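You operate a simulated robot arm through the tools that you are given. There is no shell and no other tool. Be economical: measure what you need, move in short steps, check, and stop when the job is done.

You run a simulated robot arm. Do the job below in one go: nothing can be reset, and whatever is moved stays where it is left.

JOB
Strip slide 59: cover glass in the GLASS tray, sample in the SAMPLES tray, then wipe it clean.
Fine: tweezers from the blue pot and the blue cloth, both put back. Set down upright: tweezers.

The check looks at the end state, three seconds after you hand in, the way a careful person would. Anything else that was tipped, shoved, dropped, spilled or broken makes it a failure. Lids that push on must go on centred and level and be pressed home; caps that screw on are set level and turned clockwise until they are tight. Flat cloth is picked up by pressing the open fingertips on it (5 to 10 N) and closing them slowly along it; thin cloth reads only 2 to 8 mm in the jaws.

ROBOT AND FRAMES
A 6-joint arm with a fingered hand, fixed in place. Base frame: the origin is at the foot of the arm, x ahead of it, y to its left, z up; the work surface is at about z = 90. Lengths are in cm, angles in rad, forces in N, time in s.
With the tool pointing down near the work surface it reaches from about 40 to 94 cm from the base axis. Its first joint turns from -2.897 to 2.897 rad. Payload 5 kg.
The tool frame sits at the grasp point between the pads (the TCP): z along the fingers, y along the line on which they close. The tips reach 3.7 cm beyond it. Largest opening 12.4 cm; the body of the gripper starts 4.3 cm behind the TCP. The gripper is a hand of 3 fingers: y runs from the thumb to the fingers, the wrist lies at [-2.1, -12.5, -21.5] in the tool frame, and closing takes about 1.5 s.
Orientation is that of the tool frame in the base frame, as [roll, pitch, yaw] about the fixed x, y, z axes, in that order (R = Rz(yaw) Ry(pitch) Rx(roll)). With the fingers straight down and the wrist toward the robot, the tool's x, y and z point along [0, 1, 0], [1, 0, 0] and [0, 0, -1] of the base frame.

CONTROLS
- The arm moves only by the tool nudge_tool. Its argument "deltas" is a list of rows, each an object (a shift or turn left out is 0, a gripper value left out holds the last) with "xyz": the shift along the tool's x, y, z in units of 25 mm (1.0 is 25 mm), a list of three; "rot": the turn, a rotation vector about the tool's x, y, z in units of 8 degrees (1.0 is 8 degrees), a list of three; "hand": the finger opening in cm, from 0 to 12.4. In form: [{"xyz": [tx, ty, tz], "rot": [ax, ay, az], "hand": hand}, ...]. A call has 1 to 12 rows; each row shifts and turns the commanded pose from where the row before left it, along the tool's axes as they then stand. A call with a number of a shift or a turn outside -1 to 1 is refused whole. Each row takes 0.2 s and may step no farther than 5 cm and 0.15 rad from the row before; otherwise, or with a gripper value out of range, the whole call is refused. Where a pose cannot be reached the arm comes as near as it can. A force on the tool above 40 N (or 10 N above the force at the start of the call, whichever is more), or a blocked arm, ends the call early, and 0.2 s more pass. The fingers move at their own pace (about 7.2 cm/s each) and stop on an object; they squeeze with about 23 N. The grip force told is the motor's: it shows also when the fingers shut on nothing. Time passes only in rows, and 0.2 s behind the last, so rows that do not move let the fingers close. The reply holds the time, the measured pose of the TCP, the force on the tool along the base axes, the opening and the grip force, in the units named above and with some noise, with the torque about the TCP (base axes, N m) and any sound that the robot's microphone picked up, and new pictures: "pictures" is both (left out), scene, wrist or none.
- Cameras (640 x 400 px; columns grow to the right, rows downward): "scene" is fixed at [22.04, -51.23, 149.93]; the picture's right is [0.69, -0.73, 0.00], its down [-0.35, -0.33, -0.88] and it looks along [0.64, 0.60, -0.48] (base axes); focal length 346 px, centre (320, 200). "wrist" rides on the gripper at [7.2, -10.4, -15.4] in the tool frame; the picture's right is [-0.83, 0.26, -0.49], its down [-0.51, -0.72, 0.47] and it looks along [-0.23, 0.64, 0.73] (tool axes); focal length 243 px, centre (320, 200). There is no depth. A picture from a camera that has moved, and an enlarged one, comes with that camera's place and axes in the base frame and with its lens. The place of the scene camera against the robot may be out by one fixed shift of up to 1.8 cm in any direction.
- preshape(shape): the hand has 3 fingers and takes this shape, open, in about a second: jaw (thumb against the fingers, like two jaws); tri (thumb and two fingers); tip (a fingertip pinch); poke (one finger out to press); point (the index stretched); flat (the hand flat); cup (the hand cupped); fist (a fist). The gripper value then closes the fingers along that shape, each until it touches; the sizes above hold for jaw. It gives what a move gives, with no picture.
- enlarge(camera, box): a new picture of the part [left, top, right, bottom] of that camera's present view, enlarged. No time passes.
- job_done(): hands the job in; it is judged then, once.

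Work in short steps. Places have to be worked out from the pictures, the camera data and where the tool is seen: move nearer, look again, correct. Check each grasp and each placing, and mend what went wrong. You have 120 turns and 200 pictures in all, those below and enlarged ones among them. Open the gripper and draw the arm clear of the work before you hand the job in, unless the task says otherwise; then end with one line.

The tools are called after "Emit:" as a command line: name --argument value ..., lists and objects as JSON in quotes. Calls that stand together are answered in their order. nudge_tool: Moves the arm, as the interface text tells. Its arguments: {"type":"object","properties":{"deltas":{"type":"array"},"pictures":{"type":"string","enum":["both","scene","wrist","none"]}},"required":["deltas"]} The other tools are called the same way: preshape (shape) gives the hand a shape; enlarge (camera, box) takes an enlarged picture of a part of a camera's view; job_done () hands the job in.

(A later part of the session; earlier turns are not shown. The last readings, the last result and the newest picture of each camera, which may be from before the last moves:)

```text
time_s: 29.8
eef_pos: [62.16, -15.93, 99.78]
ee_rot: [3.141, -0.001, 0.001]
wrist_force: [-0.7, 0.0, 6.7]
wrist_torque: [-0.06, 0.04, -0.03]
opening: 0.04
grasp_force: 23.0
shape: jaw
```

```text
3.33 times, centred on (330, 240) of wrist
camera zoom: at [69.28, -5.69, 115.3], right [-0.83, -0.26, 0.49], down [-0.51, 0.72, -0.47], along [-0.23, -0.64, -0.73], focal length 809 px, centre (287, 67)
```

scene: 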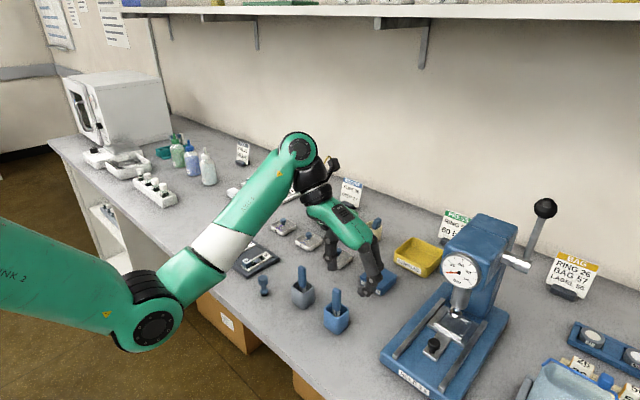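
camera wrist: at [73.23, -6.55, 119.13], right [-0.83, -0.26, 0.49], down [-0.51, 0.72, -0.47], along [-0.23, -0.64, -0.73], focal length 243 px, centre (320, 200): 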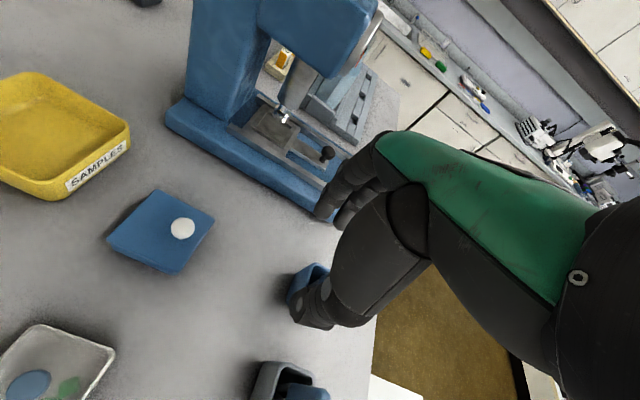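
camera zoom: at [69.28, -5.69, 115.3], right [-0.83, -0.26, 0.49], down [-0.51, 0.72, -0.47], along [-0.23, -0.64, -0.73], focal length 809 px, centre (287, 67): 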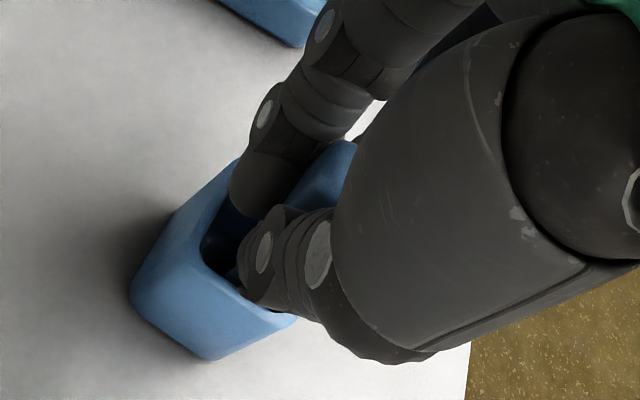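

The tweezers rest on the pot floor (6.7 N felt), and the grip is clearly rigid. I try the tip preshape to release them.

Emit:
preshape --shape "tip"

Emit:
enlarge --camera "scene" --box '[310, 255, 374, 335]'

Emit:
enlarge --camera "wrist" --box '[250, 160, 390, 300]'

```text
time_s: 30.7
eef_pos: [62.0, -16.09, 99.77]
ee_rot: [3.142, 0.0, 0.001]
wrist_force: [-1.0, 0.7, -0.4]
wrist_torque: [0.01, 0.0, 0.01]
opening: 12.38
grasp_force: 0.0
shape: tip
```

```text
5.00 times, centred on (342, 295) of scene
camera zoom: at [22.04, -51.23, 149.93], right [0.69, -0.73, 0.0], down [-0.35, -0.33, -0.88], along [0.64, 0.6, -0.48], focal length 1731 px, centre (210, -275)
```

zoom: 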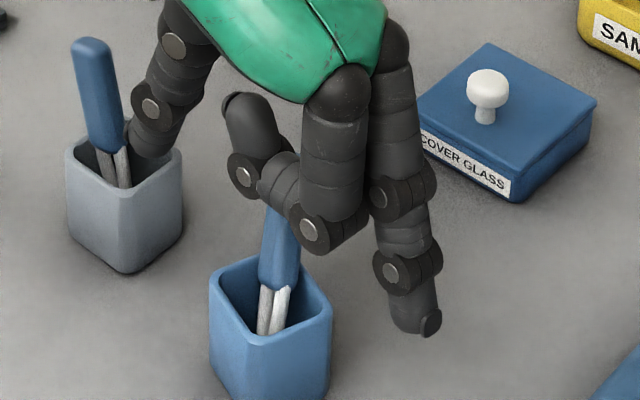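

```text
2.86 times, centred on (320, 230) of wrist
camera zoom: at [69.28, -5.68, 115.21], right [-0.83, -0.26, 0.49], down [-0.51, 0.72, -0.47], along [-0.23, -0.64, -0.73], focal length 693 px, centre (320, 114)
```

zoom: 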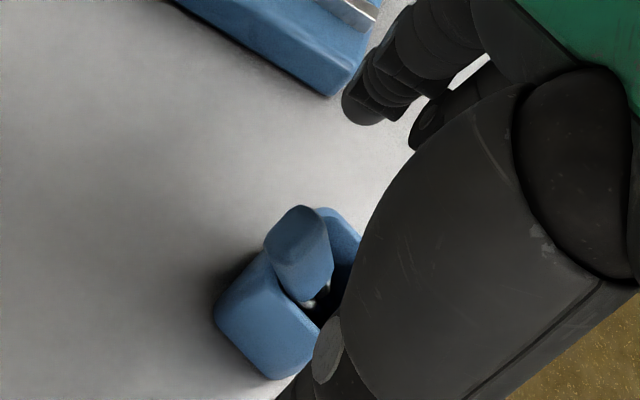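

The tip shape folds the near finger and pinches with thumb and far finger. The opening thumb is leaning on the grey pot's tweezers, so I reduce the opening right away.

Emit:
nudge_tool --deltas '[{"hand": 10}, {"hand": 8}, {"hand": 7}]'

Emit:
enlarge --camera "scene" --box '[280, 245, 374, 335]'

```text
time_s: 31.5
eef_pos: [62.07, -16.06, 99.69]
ee_rot: [3.14, 0.0, 0.001]
wrist_force: [0.0, 1.2, -0.5]
wrist_torque: [0.0, 0.01, -0.04]
opening: 7.07
grasp_force: 0.0
shape: tip
camera wrist: at [69.28, -5.68, 115.22], right [-0.83, -0.26, 0.49], down [-0.51, 0.72, -0.47], along [-0.23, -0.64, -0.73], focal length 243 px, centre (320, 200)
```

scene: 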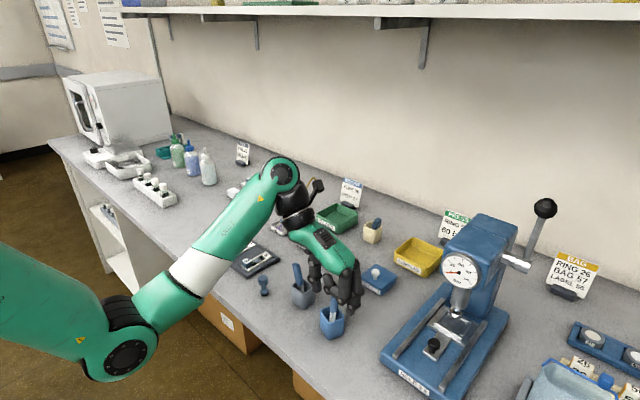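
wrist: 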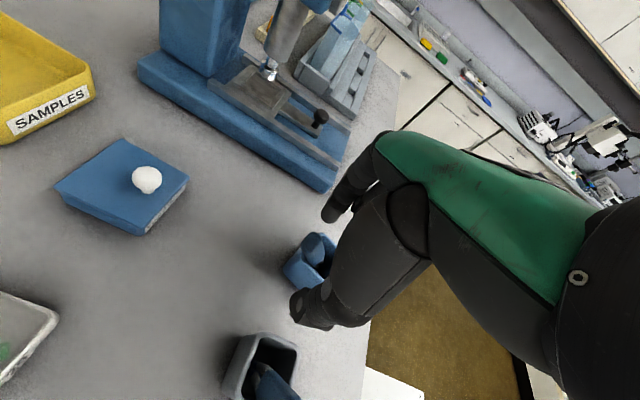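

```text
4.44 times, centred on (327, 290) of scene
camera zoom: at [22.04, -51.23, 149.93], right [0.69, -0.73, 0.0], down [-0.35, -0.33, -0.88], along [0.64, 0.6, -0.48], focal length 1538 px, centre (289, -200)
```

zoom: 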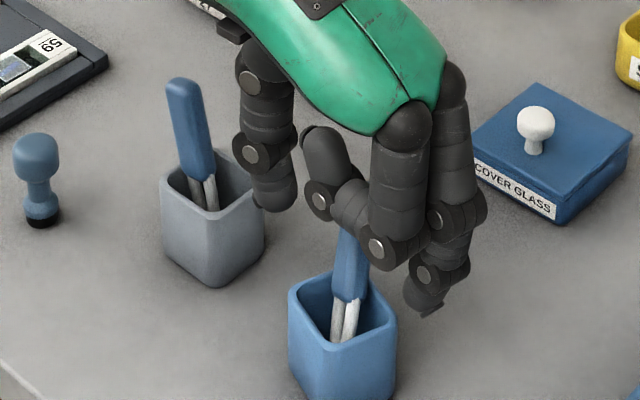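

The tip pinch centre is near the TCP. I raise and back off to see how both tweezers now stand.

Emit:
nudge_tool --deltas '[{"xyz": [0.2, 0, -0.3]}, {"xyz": [0.5, 0, -0.5]}, {"xyz": [0.6, 0, -0.6]}, {"xyz": [0.8, 0, -0.6]}, {"xyz": [0.8, 0, -0.4]}, {"xyz": [0.8, 0, -0.2]}]'

Emit:
enlarge --camera "scene" --box '[280, 245, 374, 335]'

Emit:
enlarge --camera "wrist" --box '[230, 230, 390, 400]'

```text
time_s: 32.9
eef_pos: [71.52, -16.13, 106.06]
ee_rot: [-3.142, 0.0, 0.0]
wrist_force: [-0.6, -0.2, -0.8]
wrist_torque: [0.0, -0.01, -0.01]
opening: 7.07
grasp_force: 0.0
shape: tip
out of reach, approached as far as the arm can: row 4
camera wrist: at [78.74, -5.79, 121.47], right [-0.83, -0.26, 0.49], down [-0.51, 0.72, -0.47], along [-0.23, -0.64, -0.73], focal length 243 px, centre (320, 200)
```

scene: 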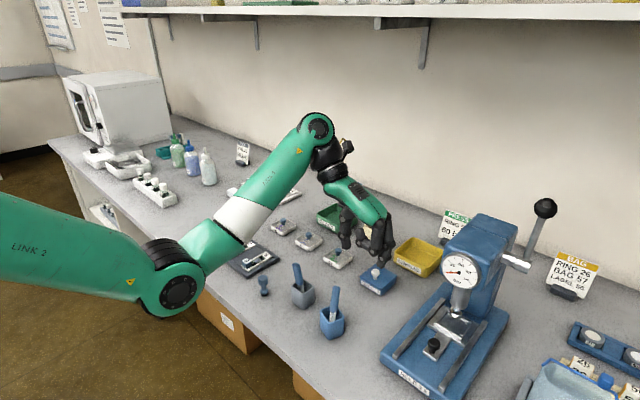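
wrist: 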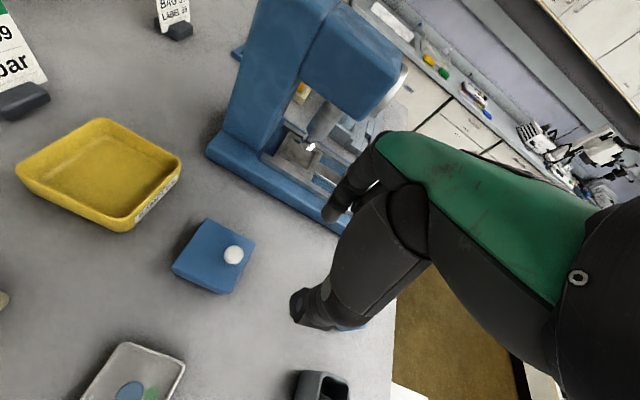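

```text
4.44 times, centred on (327, 290) of scene
camera zoom: at [22.04, -51.23, 149.93], right [0.69, -0.73, 0.0], down [-0.35, -0.33, -0.88], along [0.64, 0.6, -0.48], focal length 1538 px, centre (289, -200)
```

zoom: 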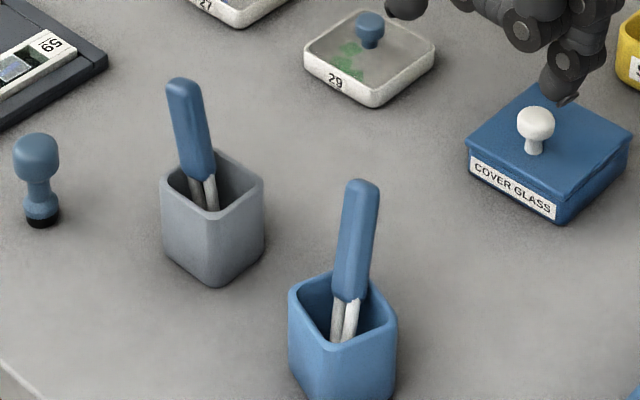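

```text
2.35 times, centred on (310, 315) of wrist
camera zoom: at [78.74, -5.79, 121.47], right [-0.83, -0.26, 0.49], down [-0.51, 0.72, -0.47], along [-0.23, -0.64, -0.73], focal length 571 px, centre (344, -71)
```

zoom: 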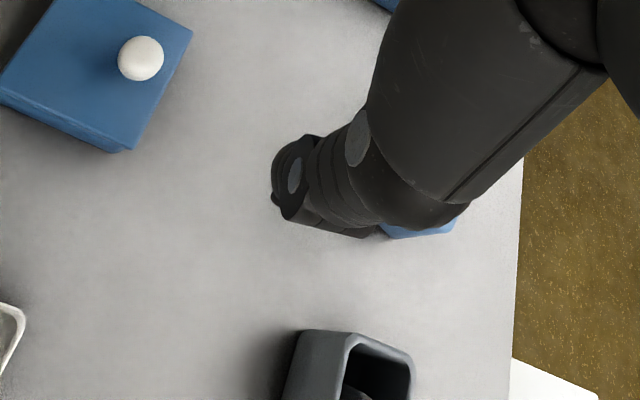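

Both tweezers now lean slightly inside their pots. I'll turn back to default yaw and move beside the pot (TCP ≈ (64,-26,104)) for a close wrist view.

Emit:
nudge_tool --deltas '[{"rot": [0, 0, -0.9375]}, {"rot": [0, 0, -0.9375]}, {"rot": [0, 0, -0.9375]}, {"rot": [0, 0, -0.9375]}, {"rot": [0, 0, -0.9375]}, {"rot": [0, 0, -0.9375]}, {"rot": [0, 0, -0.9375]}, {"rot": [0, 0, -0.9375]}, {"rot": [0, 0, -0.9375]}, {"rot": [0, 0, -0.9375]}, {"rot": [0, 0, -0.9375]}, {"rot": [0, 0, -0.9375]}]' --pictures "none"

Emit:
nudge_tool --deltas '[{"xyz": [-1, 0, 0]}, {"xyz": [-1, 0, 0]}, {"xyz": [-1, -0.2, 0]}, {"xyz": [-1, -0.6, 0]}, {"xyz": [0, -1, 0]}, {"xyz": [0, -1, 0.4]}, {"xyz": [0, -0.2, 0.4]}]'

Emit:
enlarge --camera "wrist" --box '[120, 160, 300, 340]'

```text
time_s: 35.5
eef_pos: [71.41, -16.27, 105.89]
ee_rot: [-3.141, 0.001, 1.573]
wrist_force: [-0.5, -0.6, 0.6]
wrist_torque: [0.02, 0.0, -0.03]
opening: 7.02
grasp_force: 0.0
shape: tip
```

```text
time_s: 37.1
eef_pos: [63.96, -26.26, 104.16]
ee_rot: [-3.141, 0.0, 1.571]
wrist_force: [0.2, 0.2, -0.1]
wrist_torque: [0.02, 0.01, 0.01]
opening: 7.05
grasp_force: 0.1
shape: tip
camera wrist: at [53.52, -18.98, 119.42], right [0.26, -0.83, 0.49], down [-0.72, -0.51, -0.47], along [0.64, -0.23, -0.73], focal length 243 px, centre (320, 200)
```

scene: 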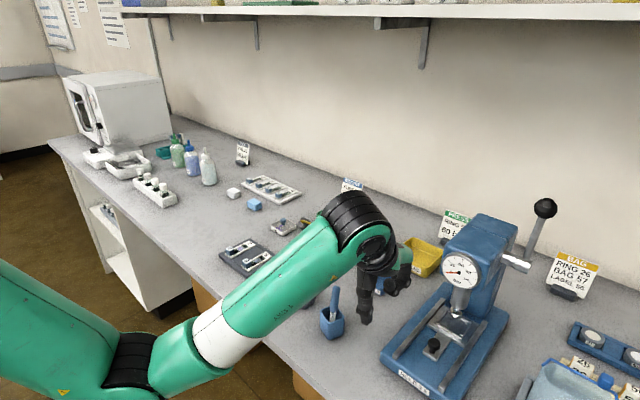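
wrist: 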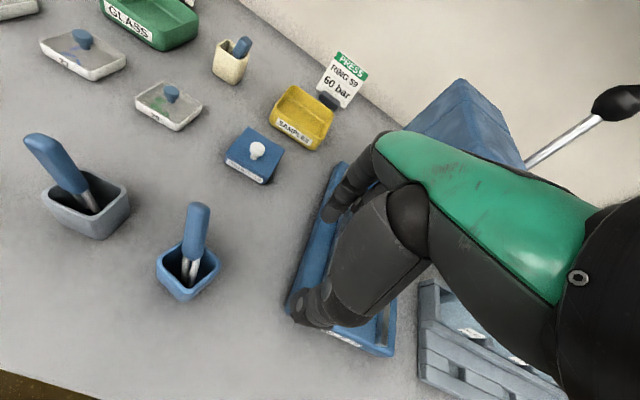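

```text
2.22 times, centred on (210, 250) of wrist
camera zoom: at [53.52, -18.98, 119.42], right [0.26, -0.83, 0.49], down [-0.72, -0.51, -0.47], along [0.64, -0.23, -0.73], focal length 539 px, centre (564, 89)
```

zoom: 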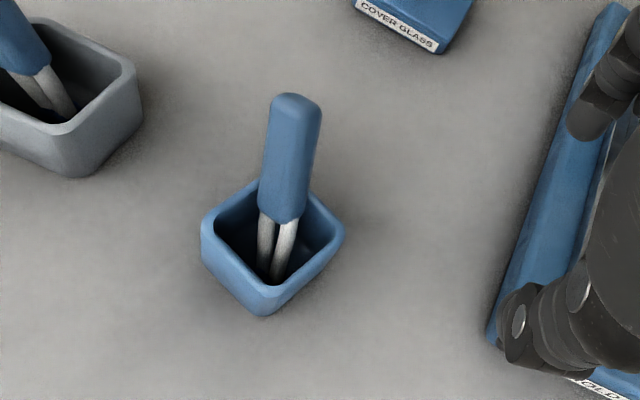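

The blue tweezers lean about 30° toward +x in the pot, with the handle middle near (62.4,-16.1,97). Default yaw has plenty of reach, so I'll pinch along x from here. First I position above.

Emit:
nudge_tool --deltas '[{"xyz": [0, 0, -0.3]}, {"xyz": [0.8, -0.1, 0]}, {"xyz": [0.8, -0.1, 0]}, {"xyz": [0.8, -0.1, 0]}, {"xyz": [0.8, -0.16, 0]}, {"xyz": [0.9, -0.16, 0]}]'

Emit:
enlarge --camera "scene" --box '[290, 235, 384, 345]'

```text
time_s: 38.5
eef_pos: [62.26, -16.0, 104.59]
ee_rot: [-3.141, 0.001, 1.572]
wrist_force: [-0.7, -0.2, 0.3]
wrist_torque: [-0.02, -0.02, -0.01]
opening: 7.05
grasp_force: 0.1
shape: tip
camera wrist: at [51.91, -8.82, 120.16], right [0.26, -0.83, 0.49], down [-0.72, -0.51, -0.47], along [0.64, -0.23, -0.73], focal length 243 px, centre (320, 200)
```

scene: 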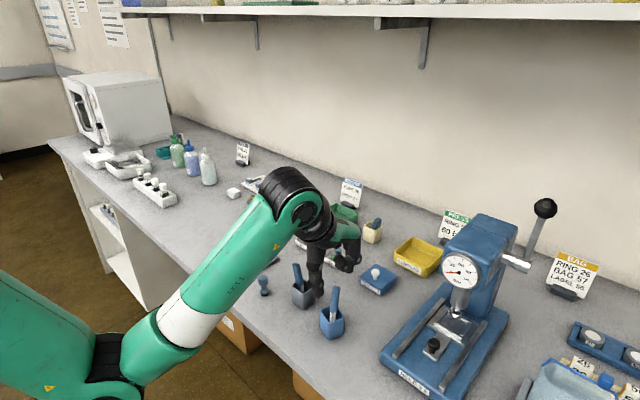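
wrist: 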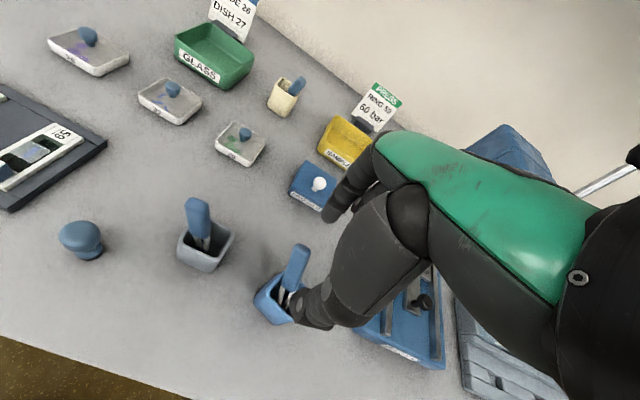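

```text
3.64 times, centred on (337, 290) of scene
camera zoom: at [22.04, -51.23, 149.93], right [0.69, -0.73, 0.0], down [-0.35, -0.33, -0.88], along [0.64, 0.6, -0.48], focal length 1259 px, centre (258, -127)
```

zoom: 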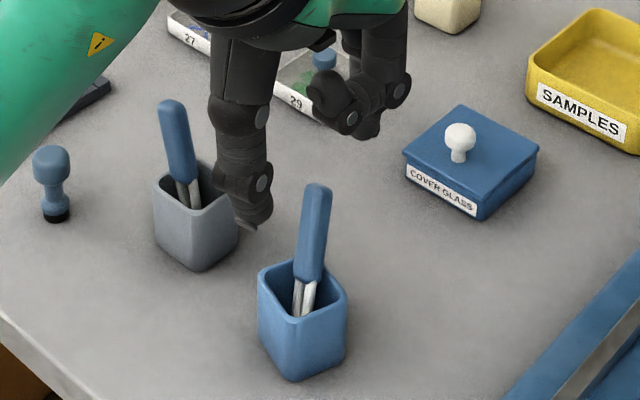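

Thumb and finger straddle the leaning handle, so I descend to z≈99.

Emit:
nudge_tool --deltas '[{"xyz": [0, 0.03, 0.5]}, {"xyz": [0, 0.03, 0.5]}, {"xyz": [0, 0, 0.5]}, {"xyz": [0, 0, 0.5]}, {"xyz": [0, 0, 0.24]}]' --pictures "none"

Emit:
enlarge --camera "scene" --box '[290, 235, 384, 345]'

Emit:
enlarge --camera "wrist" --box '[220, 200, 380, 340]'

```text
time_s: 39.7
eef_pos: [62.64, -15.85, 99.12]
ee_rot: [3.141, 0.002, 1.57]
wrist_force: [0.6, -0.3, -0.2]
wrist_torque: [0.01, -0.01, -0.01]
opening: 7.05
grasp_force: 0.0
shape: tip
```

```text
3.64 times, centred on (337, 290) of scene
camera zoom: at [22.04, -51.23, 149.93], right [0.69, -0.73, 0.0], down [-0.35, -0.33, -0.88], along [0.64, 0.6, -0.48], focal length 1259 px, centre (258, -127)
```

zoom: 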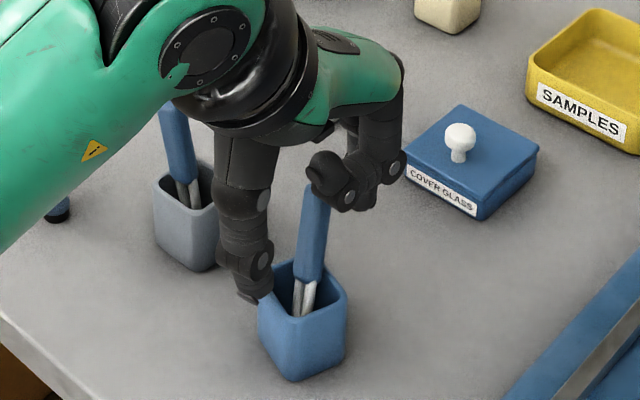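

```text
2.86 times, centred on (300, 270) of wrist
camera zoom: at [52.1, -8.76, 114.56], right [0.26, -0.83, 0.49], down [-0.72, -0.51, -0.47], along [0.64, -0.23, -0.73], focal length 693 px, centre (377, 0)
```

zoom: 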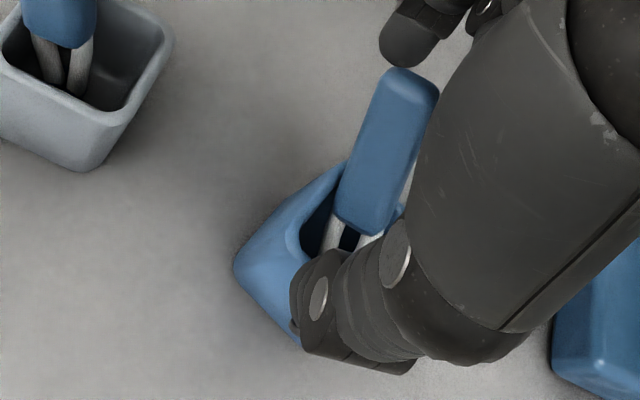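

The handle sits between thumb and finger with its wide face toward the pads. I close in steps.

Emit:
nudge_tool --deltas '[{"hand": 5}, {"hand": 4}, {"hand": 3}, {"hand": 2.4}, {"hand": 2.4}]' --pictures "none"

Emit:
enlarge --camera "scene" --box '[290, 235, 384, 345]'

Emit:
enlarge --camera "wrist" --box '[220, 200, 380, 340]'

```text
time_s: 40.9
eef_pos: [62.56, -15.86, 99.17]
ee_rot: [-3.139, -0.001, 1.57]
wrist_force: [0.1, 0.0, 0.4]
wrist_torque: [-0.02, -0.02, -0.02]
opening: 2.48
grasp_force: 0.1
shape: tip
```

```text
3.64 times, centred on (337, 290) of scene
camera zoom: at [22.04, -51.23, 149.93], right [0.69, -0.73, 0.0], down [-0.35, -0.33, -0.88], along [0.64, 0.6, -0.48], focal length 1259 px, centre (258, -127)
```

zoom: 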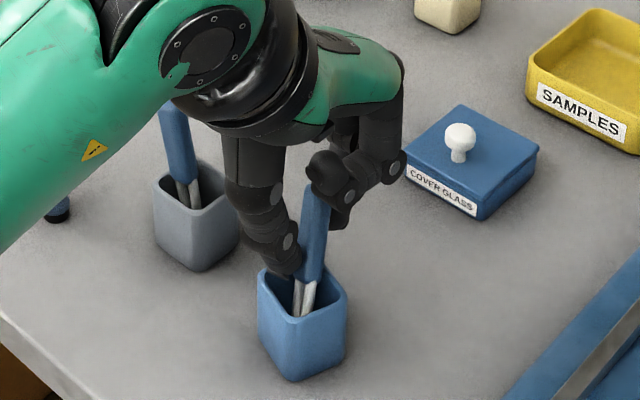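

```text
2.86 times, centred on (300, 270) of wrist
camera zoom: at [52.1, -8.76, 114.58], right [0.26, -0.83, 0.49], down [-0.72, -0.51, -0.47], along [0.64, -0.23, -0.73], focal length 693 px, centre (377, 0)
```

zoom: 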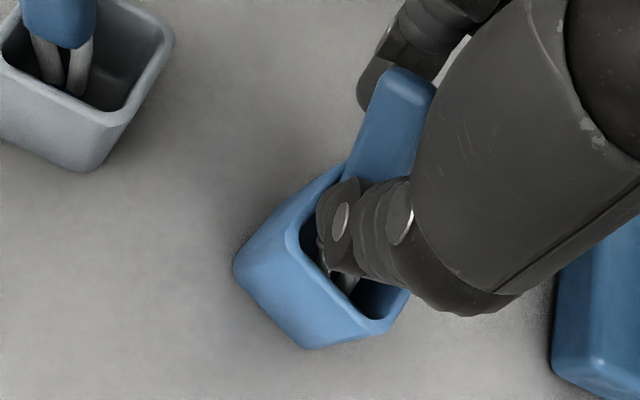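

Still straddling it cleanly, so I continue closing to contact.

Emit:
nudge_tool --deltas '[{"hand": 1.8}, {"hand": 1.3}, {"hand": 0.9}, {"hand": 0.6}, {"hand": 0.4}, {"hand": 0.4}]' --pictures "none"

Emit:
enlarge --camera "scene" --box '[290, 235, 384, 345]'

Emit:
enlarge --camera "wrist" --box '[220, 200, 380, 340]'

```text
time_s: 42.3
eef_pos: [62.68, -16.01, 99.17]
ee_rot: [-3.14, -0.001, 1.571]
wrist_force: [0.0, 0.7, 4.2]
wrist_torque: [-0.04, 0.12, -0.05]
opening: 1.46
grasp_force: 22.7
shape: tip
```

```text
3.64 times, centred on (337, 290) of scene
camera zoom: at [22.04, -51.23, 149.93], right [0.69, -0.73, 0.0], down [-0.35, -0.33, -0.88], along [0.64, 0.6, -0.48], focal length 1259 px, centre (258, -127)
```

zoom: 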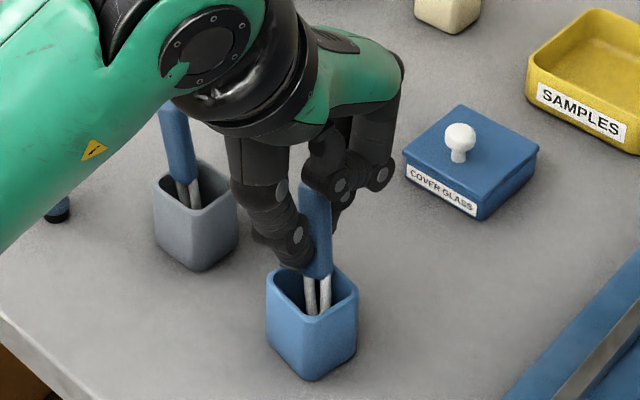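

```text
2.86 times, centred on (300, 270) of wrist
camera zoom: at [52.09, -8.75, 114.6], right [0.26, -0.83, 0.49], down [-0.72, -0.51, -0.47], along [0.64, -0.23, -0.73], focal length 693 px, centre (377, 0)
```

zoom: 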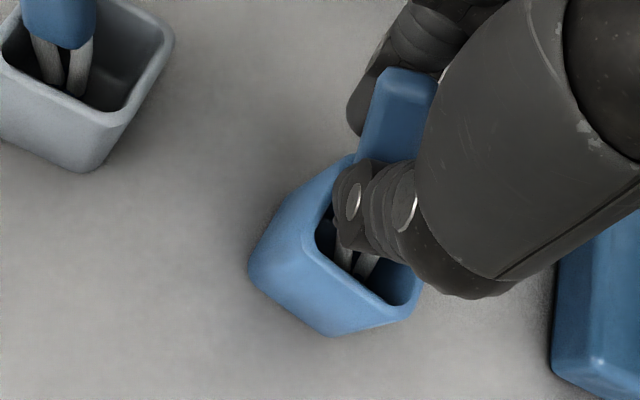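

Now a firm pinch: 22.7 N at 1.46 cm, with the handle near upright. The pot sits about 1 cm short in x, so I ease up slightly, push it +1 cm with the tines and look.

Emit:
nudge_tool --deltas '[{"xyz": [0, 0, -0.2]}, {"xyz": [0, 0.2, 0]}, {"xyz": [0, 0.2, 0]}, {"xyz": [0, -0.15, 0]}]' --pictures "none"

Emit:
enlarge --camera "scene" --box '[290, 235, 384, 345]'

Emit:
enlarge --camera "wrist" --box '[220, 200, 380, 340]'

```text
time_s: 43.3
eef_pos: [63.12, -15.96, 99.71]
ee_rot: [-3.141, 0.001, 1.571]
wrist_force: [-0.1, 0.4, -0.1]
wrist_torque: [0.03, 0.02, 0.01]
opening: 1.37
grasp_force: 22.7
shape: tip
```

```text
3.64 times, centred on (337, 290) of scene
camera zoom: at [22.04, -51.23, 149.93], right [0.69, -0.73, 0.0], down [-0.35, -0.33, -0.88], along [0.64, 0.6, -0.48], focal length 1259 px, centre (258, -127)
```

zoom: 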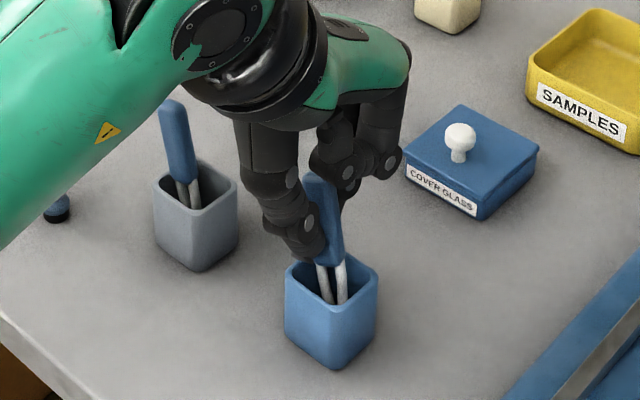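

```text
2.86 times, centred on (300, 270) of wrist
camera zoom: at [52.74, -8.76, 115.07], right [0.26, -0.83, 0.49], down [-0.72, -0.51, -0.47], along [0.64, -0.23, -0.73], focal length 693 px, centre (377, 0)
```

zoom: 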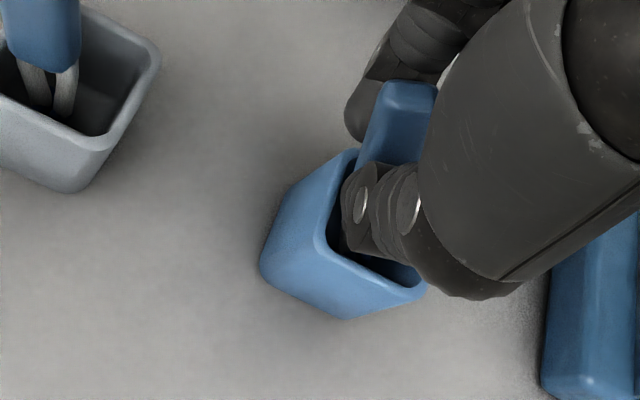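

The pot is within about 0.8 cm of home and well oriented. The tweezers are firmly held, so I lift straight out.

Emit:
nudge_tool --deltas '[{"xyz": [0, 0, -0.4]}, {"xyz": [0, 0, -0.5]}, {"xyz": [0, 0, -0.5]}, {"xyz": [0, 0, -0.6]}, {"xyz": [0, 0, -0.6]}, {"xyz": [0, 0, -0.4]}]'

Emit:
enlarge --camera "scene" --box '[290, 215, 384, 345]'

Emit:
enlarge --camera "wrist" --box '[220, 200, 380, 340]'

```text
time_s: 44.7
eef_pos: [63.08, -15.96, 107.06]
ee_rot: [-3.141, -0.001, 1.571]
wrist_force: [-0.1, 0.9, -0.5]
wrist_torque: [-0.04, -0.03, -0.02]
opening: 1.37
grasp_force: 23.0
shape: tip
camera wrist: at [52.69, -8.75, 122.61], right [0.26, -0.83, 0.49], down [-0.72, -0.51, -0.47], along [0.64, -0.23, -0.73], focal length 243 px, centre (320, 200)
```

scene: 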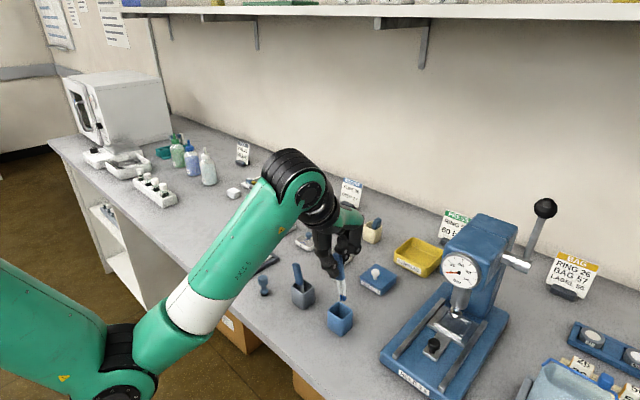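
wrist: 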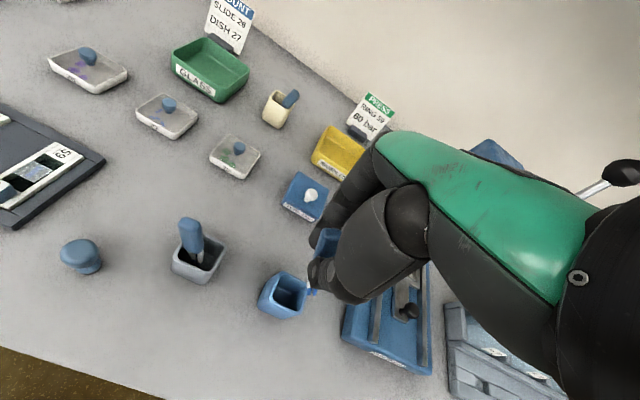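

```text
3.08 times, centred on (337, 280) of scene
camera zoom: at [22.04, -51.23, 149.93], right [0.69, -0.73, 0.0], down [-0.35, -0.33, -0.88], along [0.64, 0.6, -0.48], focal length 1065 px, centre (268, -46)
```

zoom: 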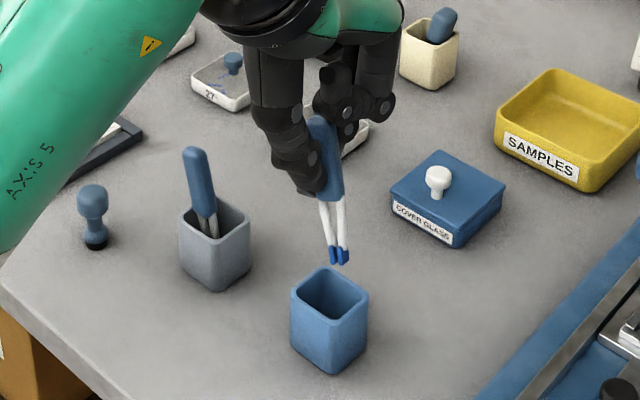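

```text
2.86 times, centred on (300, 270) of wrist
camera zoom: at [52.69, -8.75, 122.61], right [0.26, -0.83, 0.49], down [-0.72, -0.51, -0.47], along [0.64, -0.23, -0.73], focal length 693 px, centre (377, 0)
```

zoom: 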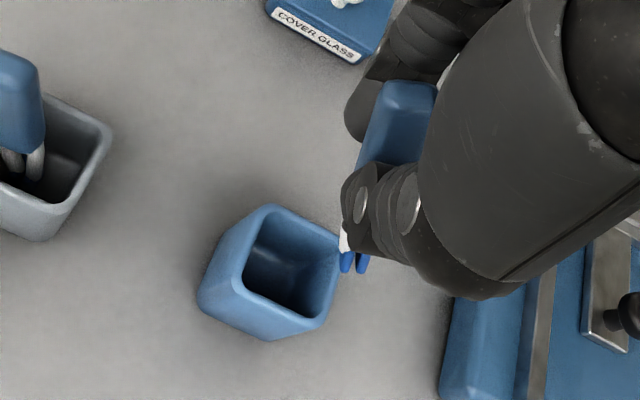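

The tweezers are out and held, with blue-coated tips about 9 cm below the TCP and leaning ~20° toward -y. I raise and rotate the tool to bring them vertical.

Emit:
nudge_tool --deltas '[{"xyz": [0, 0, -0.8]}, {"xyz": [0, 0, -0.8]}, {"rot": [0, 0.9, 0]}, {"rot": [0, 0.9, 0]}, {"rot": [0, 0.8, 0]}]' --pictures "none"

Emit:
enlarge --camera "scene" --box '[290, 195, 384, 325]'

Emit:
enlarge --camera "wrist" --box '[220, 200, 380, 340]'

```text
time_s: 45.9
eef_pos: [63.18, -16.0, 111.18]
ee_rot: [-3.14, -0.363, 1.571]
wrist_force: [0.6, -0.5, -0.6]
wrist_torque: [0.0, 0.0, 0.03]
opening: 1.38
grasp_force: 22.9
shape: tip
```

```text
3.08 times, centred on (337, 260) of scene
camera zoom: at [22.04, -51.23, 149.93], right [0.69, -0.73, 0.0], down [-0.35, -0.33, -0.88], along [0.64, 0.6, -0.48], focal length 1065 px, centre (268, 15)
```

zoom: 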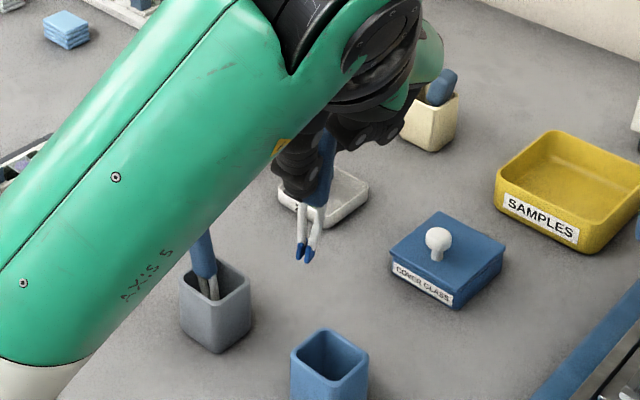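

```text
2.86 times, centred on (300, 270) of wrist
camera zoom: at [52.7, -14.71, 128.14], right [0.26, -0.95, 0.16], down [-0.72, -0.31, -0.62], along [0.64, 0.04, -0.77], focal length 693 px, centre (377, 0)
```

zoom: 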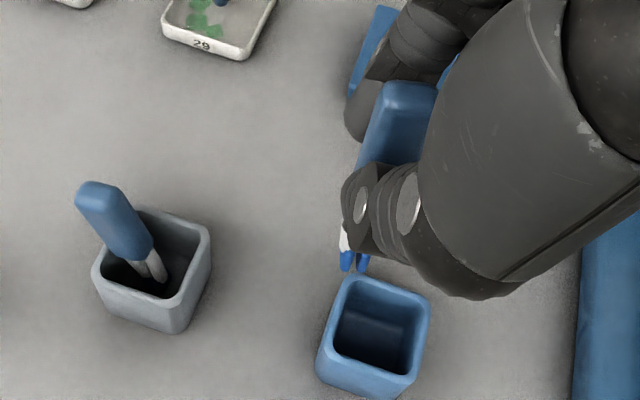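

The tweezers are now close to vertical, with the tip near (62.3,-16,101). I carry them around the grey pot toward slide 59.

Emit:
nudge_tool --deltas '[{"xyz": [0, 1, 0], "rot": [0, -0.4, 0]}, {"xyz": [0, 1, 0]}, {"xyz": [0.95, 0.3, 0.3]}, {"xyz": [0.95, 0, 0.3]}, {"xyz": [0.95, 0, 0.3]}, {"xyz": [0.95, 0, 0.3]}, {"xyz": [0.95, 0, 0.3]}, {"xyz": [0.95, 0, 0.3]}, {"xyz": [0.95, 0, 0.3]}, {"xyz": [0.95, 0, 0.3]}, {"xyz": [0.95, 0, 0.3]}, {"xyz": [0.95, 0, 0.3]}]'

Emit:
enlarge --camera "wrist" --box '[200, 180, 380, 340]'

```text
time_s: 48.5
eef_pos: [69.05, 9.02, 111.18]
ee_rot: [-3.14, -0.306, 1.571]
wrist_force: [-1.1, 0.2, 1.0]
wrist_torque: [0.01, -0.02, 0.0]
opening: 1.38
grasp_force: 22.9
shape: tip
camera wrist: at [58.48, 11.23, 128.12], right [0.26, -0.94, 0.22], down [-0.72, -0.34, -0.6], along [0.64, 0.0, -0.77], focal length 243 px, centre (320, 200)
```

scene: 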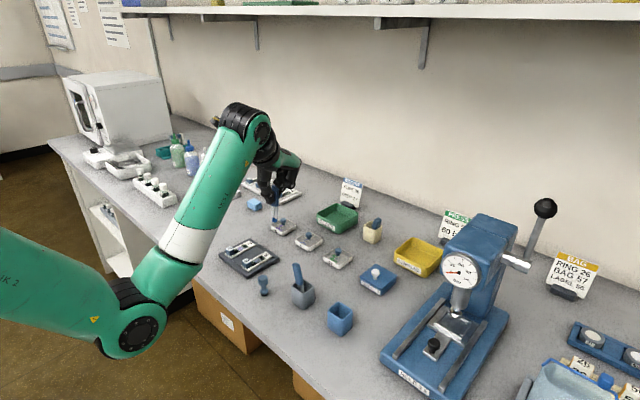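
wrist: 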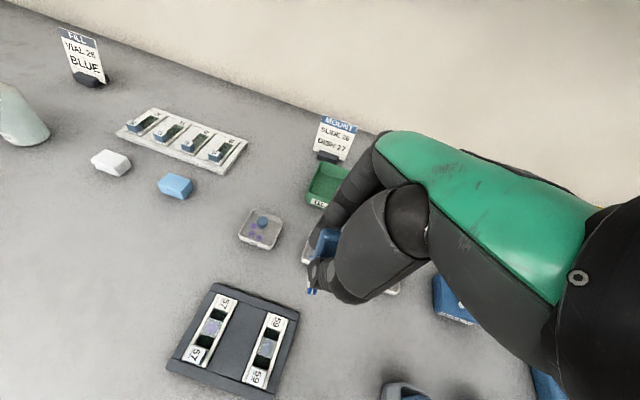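

```text
2.50 times, centred on (290, 260) of wrist
camera zoom: at [58.48, 11.23, 128.12], right [0.26, -0.94, 0.22], down [-0.72, -0.34, -0.6], along [0.64, 0.0, -0.77], focal length 606 px, centre (395, 50)
```

zoom: 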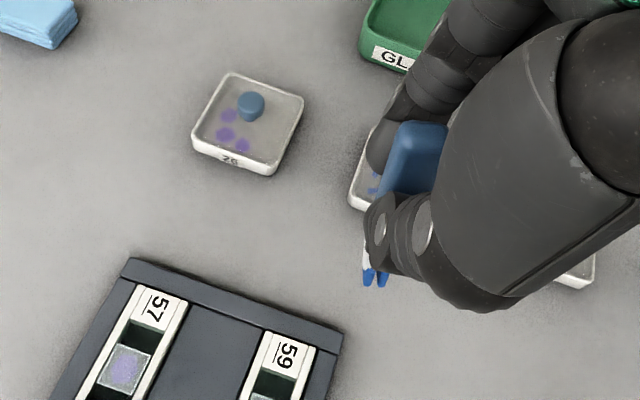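

The glass is confirmed at (62.9,11.4), and the tip is near (68.5,8.6,101). I move the tip above the glass and down to about z 95.

Emit:
nudge_tool --deltas '[{"xyz": [0.5, -0.75, 0.16]}, {"xyz": [0.5, -0.75, 0.16]}, {"xyz": [0, -0.74, 0]}, {"xyz": [-0.24, 0, 0.76]}, {"xyz": [-0.24, 0, 0.76]}, {"xyz": [-0.24, 0, 0.76]}]'

Emit:
enlarge --camera "wrist" --box '[240, 240, 360, 340]'

Emit:
enlarge --camera "scene" --box '[220, 190, 310, 280]'

```text
time_s: 49.9
eef_pos: [63.42, 11.67, 105.2]
ee_rot: [3.141, -0.306, 1.57]
wrist_force: [0.3, 0.3, -0.3]
wrist_torque: [0.0, 0.0, 0.0]
opening: 1.35
grasp_force: 23.3
shape: tip
camera wrist: at [52.88, 13.84, 122.08], right [0.26, -0.94, 0.22], down [-0.72, -0.34, -0.6], along [0.64, 0.0, -0.77], focal length 243 px, centre (320, 200)
```

scene: 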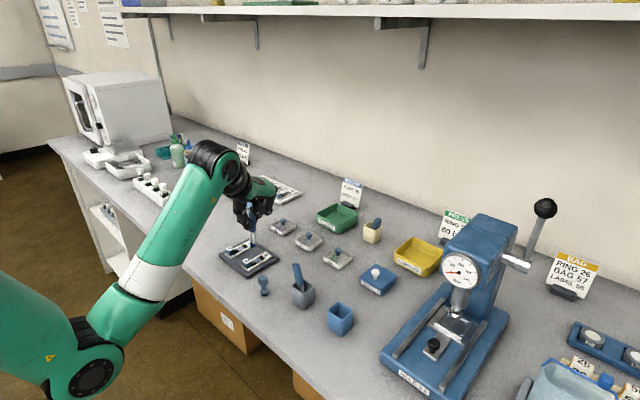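
wrist: 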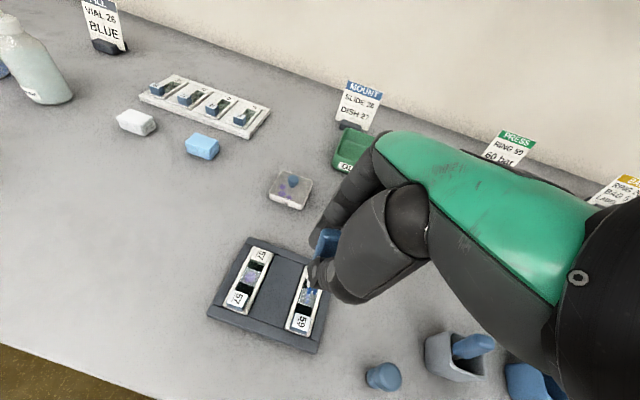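

```text
4.00 times, centred on (300, 290) of wrist
camera zoom: at [52.88, 13.84, 122.08], right [0.26, -0.94, 0.22], down [-0.72, -0.34, -0.6], along [0.64, 0.0, -0.77], focal length 970 px, centre (400, -160)
```

zoom: 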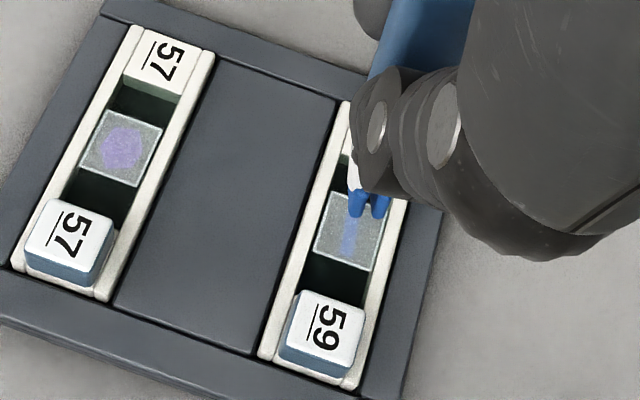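

```text
4.44 times, centred on (265, 235) of scene
camera zoom: at [22.04, -51.23, 149.93], right [0.69, -0.73, 0.0], down [-0.35, -0.33, -0.88], along [0.64, 0.6, -0.48], focal length 1538 px, centre (564, 44)
```

zoom: 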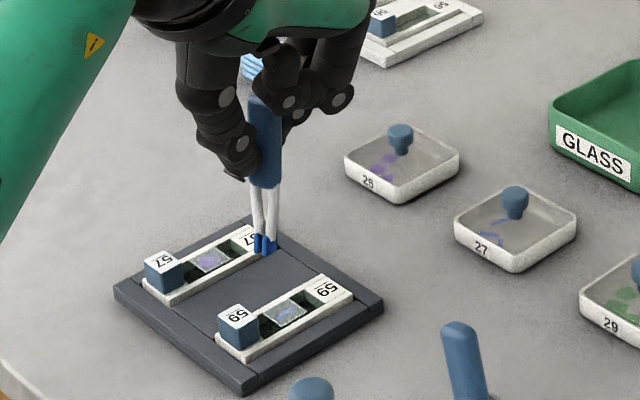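

Combining both views, the tip is about (62.1,11.3,96). I go down 3 cm with +0.6 cm in x and re-check.

Emit:
nudge_tool --deltas '[{"xyz": [-0.12, 0.12, 0.38]}, {"xyz": [-0.12, 0.12, 0.38]}, {"xyz": [-0.12, 0, 0.38]}]' --pictures "none"

Emit:
enlarge --camera "wrist" --box '[260, 250, 350, 330]'

Emit:
enlarge --camera "scene" --box '[230, 230, 290, 280]'

```text
time_s: 50.7
eef_pos: [64.07, 11.57, 102.23]
ee_rot: [-3.14, -0.307, 1.57]
wrist_force: [-0.5, -0.6, 0.3]
wrist_torque: [-0.03, 0.01, 0.01]
opening: 1.39
grasp_force: 22.4
shape: tip
```

```text
5.00 times, centred on (305, 290) of wrist
camera zoom: at [53.53, 13.83, 119.09], right [0.26, -0.94, 0.22], down [-0.72, -0.34, -0.6], along [0.64, 0.0, -0.77], focal length 1213 px, centre (395, -250)
```

zoom: 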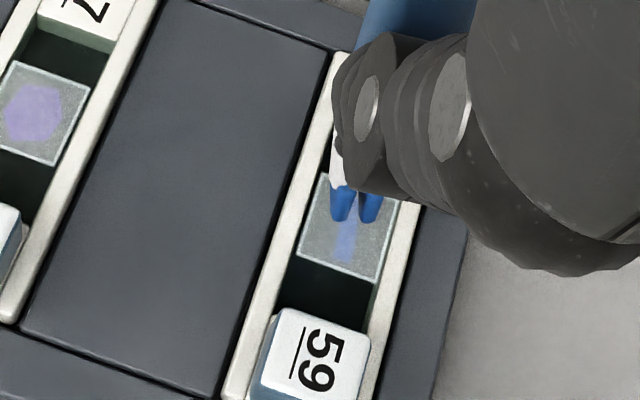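

```text
8.00 times, centred on (260, 255) of scene
camera zoom: at [22.04, -51.23, 149.93], right [0.69, -0.73, 0.0], down [-0.35, -0.33, -0.88], along [0.64, 0.6, -0.48], focal length 2769 px, centre (800, -240)
```

zoom: 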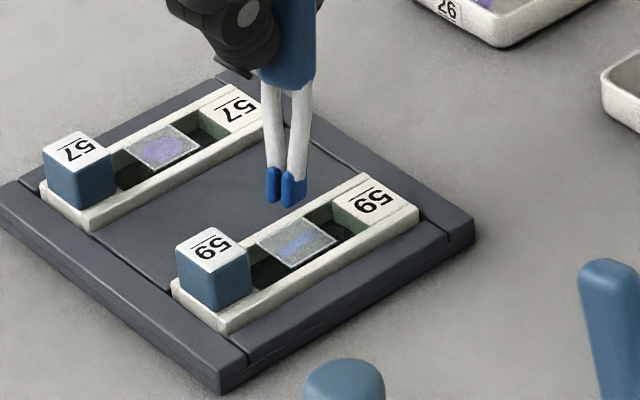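

The tips are right above the glass centre, about 1.2 cm up. I descend slowly to contact.

Emit:
nudge_tool --deltas '[{"xyz": [-0.03, 0, 0.095]}, {"xyz": [-0.03, 0, 0.095]}, {"xyz": [-0.03, 0, 0.095]}, {"xyz": [-0.015, 0, 0.048]}]' --pictures "none"

Emit:
enlarge --camera "wrist" --box '[270, 260, 340, 320]'

Emit:
enlarge --camera "scene" --box '[240, 240, 280, 272]'

```text
time_s: 51.7
eef_pos: [63.93, 11.56, 101.29]
ee_rot: [3.141, -0.305, 1.571]
wrist_force: [0.7, 0.2, 0.4]
wrist_torque: [0.0, -0.02, 0.0]
opening: 1.38
grasp_force: 22.8
shape: tip
```

```text
6.67 times, centred on (305, 290) of wrist
camera zoom: at [53.5, 13.8, 118.24], right [0.26, -0.94, 0.22], down [-0.72, -0.34, -0.6], along [0.64, 0.0, -0.77], focal length 1618 px, centre (420, -400)
```

zoom: 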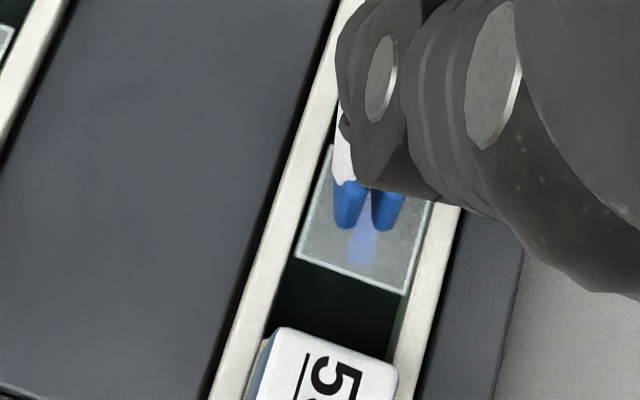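

```text
12.50 times, centred on (260, 256) of scene
camera zoom: at [22.04, -51.23, 149.93], right [0.69, -0.73, 0.0], down [-0.35, -0.33, -0.88], along [0.64, 0.6, -0.48], focal length 4327 px, centre (1070, -500)
```

zoom: 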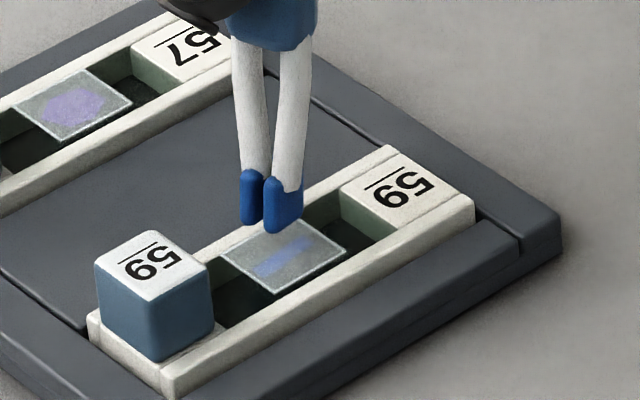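

Still about 0.6 cm above the glass. I continue with finer steps and a small lateral correction.

Emit:
nudge_tool --deltas '[{"xyz": [-0.1, 0.08, 0.02]}, {"xyz": [-0.025, 0, 0.08]}, {"xyz": [-0.025, 0, 0.08]}, {"xyz": [-0.012, 0, 0.04]}]' --pictures "none"

Emit:
enlarge --camera "wrist" --box '[270, 260, 340, 320]'

Emit:
enlarge --camera "scene" --box '[240, 240, 280, 272]'

```text
time_s: 52.7
eef_pos: [64.01, 11.4, 100.7]
ee_rot: [3.14, -0.307, 1.571]
wrist_force: [0.2, 0.8, 0.2]
wrist_torque: [0.02, 0.01, 0.02]
opening: 1.39
grasp_force: 23.5
shape: tip
```

```text
6.67 times, centred on (305, 290) of wrist
camera zoom: at [53.69, 13.59, 117.6], right [0.26, -0.94, 0.22], down [-0.72, -0.34, -0.6], along [0.64, 0.0, -0.77], focal length 1618 px, centre (420, -400)
```

zoom: 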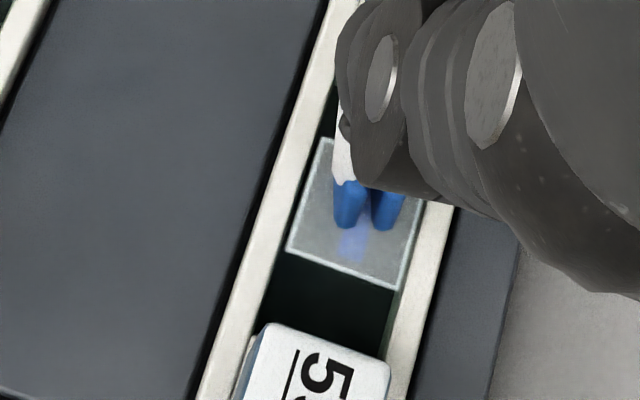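

```text
12.50 times, centred on (260, 256) of scene
camera zoom: at [22.04, -51.23, 149.93], right [0.69, -0.73, 0.0], down [-0.35, -0.33, -0.88], along [0.64, 0.6, -0.48], focal length 4327 px, centre (1070, -500)
```

zoom: 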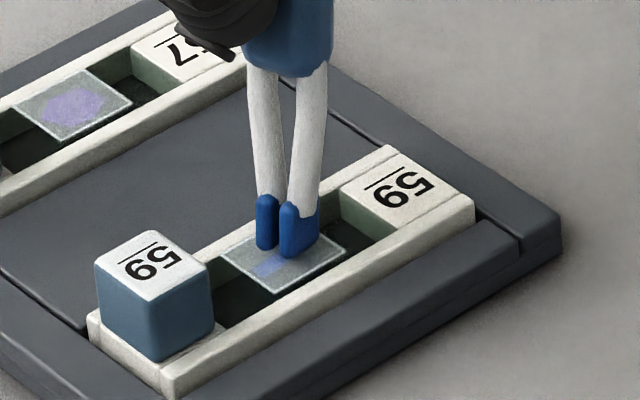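

Nearly touching; I step down in 1 mm rows and watch the force.

Emit:
nudge_tool --deltas '[{"xyz": [-0.012, -0.05, 0.04]}, {"xyz": [-0.012, 0, 0.04]}, {"xyz": [-0.012, 0, 0.04]}]' --pictures "none"

Emit:
enlarge --camera "scene" --box '[240, 240, 280, 272]'

```text
time_s: 53.5
eef_pos: [64.02, 11.48, 100.7]
ee_rot: [3.138, -0.307, 1.571]
wrist_force: [0.3, -0.8, 8.2]
wrist_torque: [0.07, 0.03, -0.01]
opening: 1.4
grasp_force: 23.5
shape: tip
```

```text
12.50 times, centred on (260, 256) of scene
camera zoom: at [22.04, -51.23, 149.93], right [0.69, -0.73, 0.0], down [-0.35, -0.33, -0.88], along [0.64, 0.6, -0.48], focal length 4327 px, centre (1070, -500)
```

zoom: 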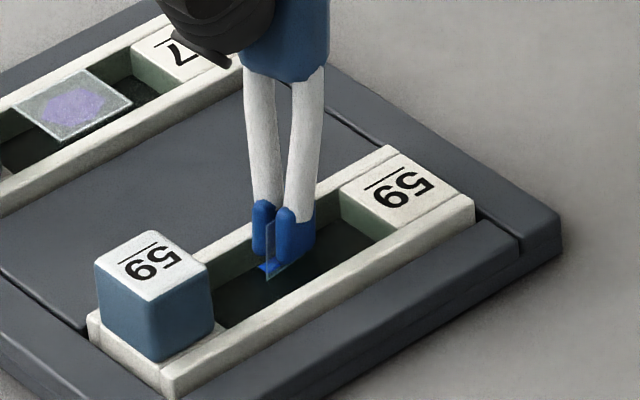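

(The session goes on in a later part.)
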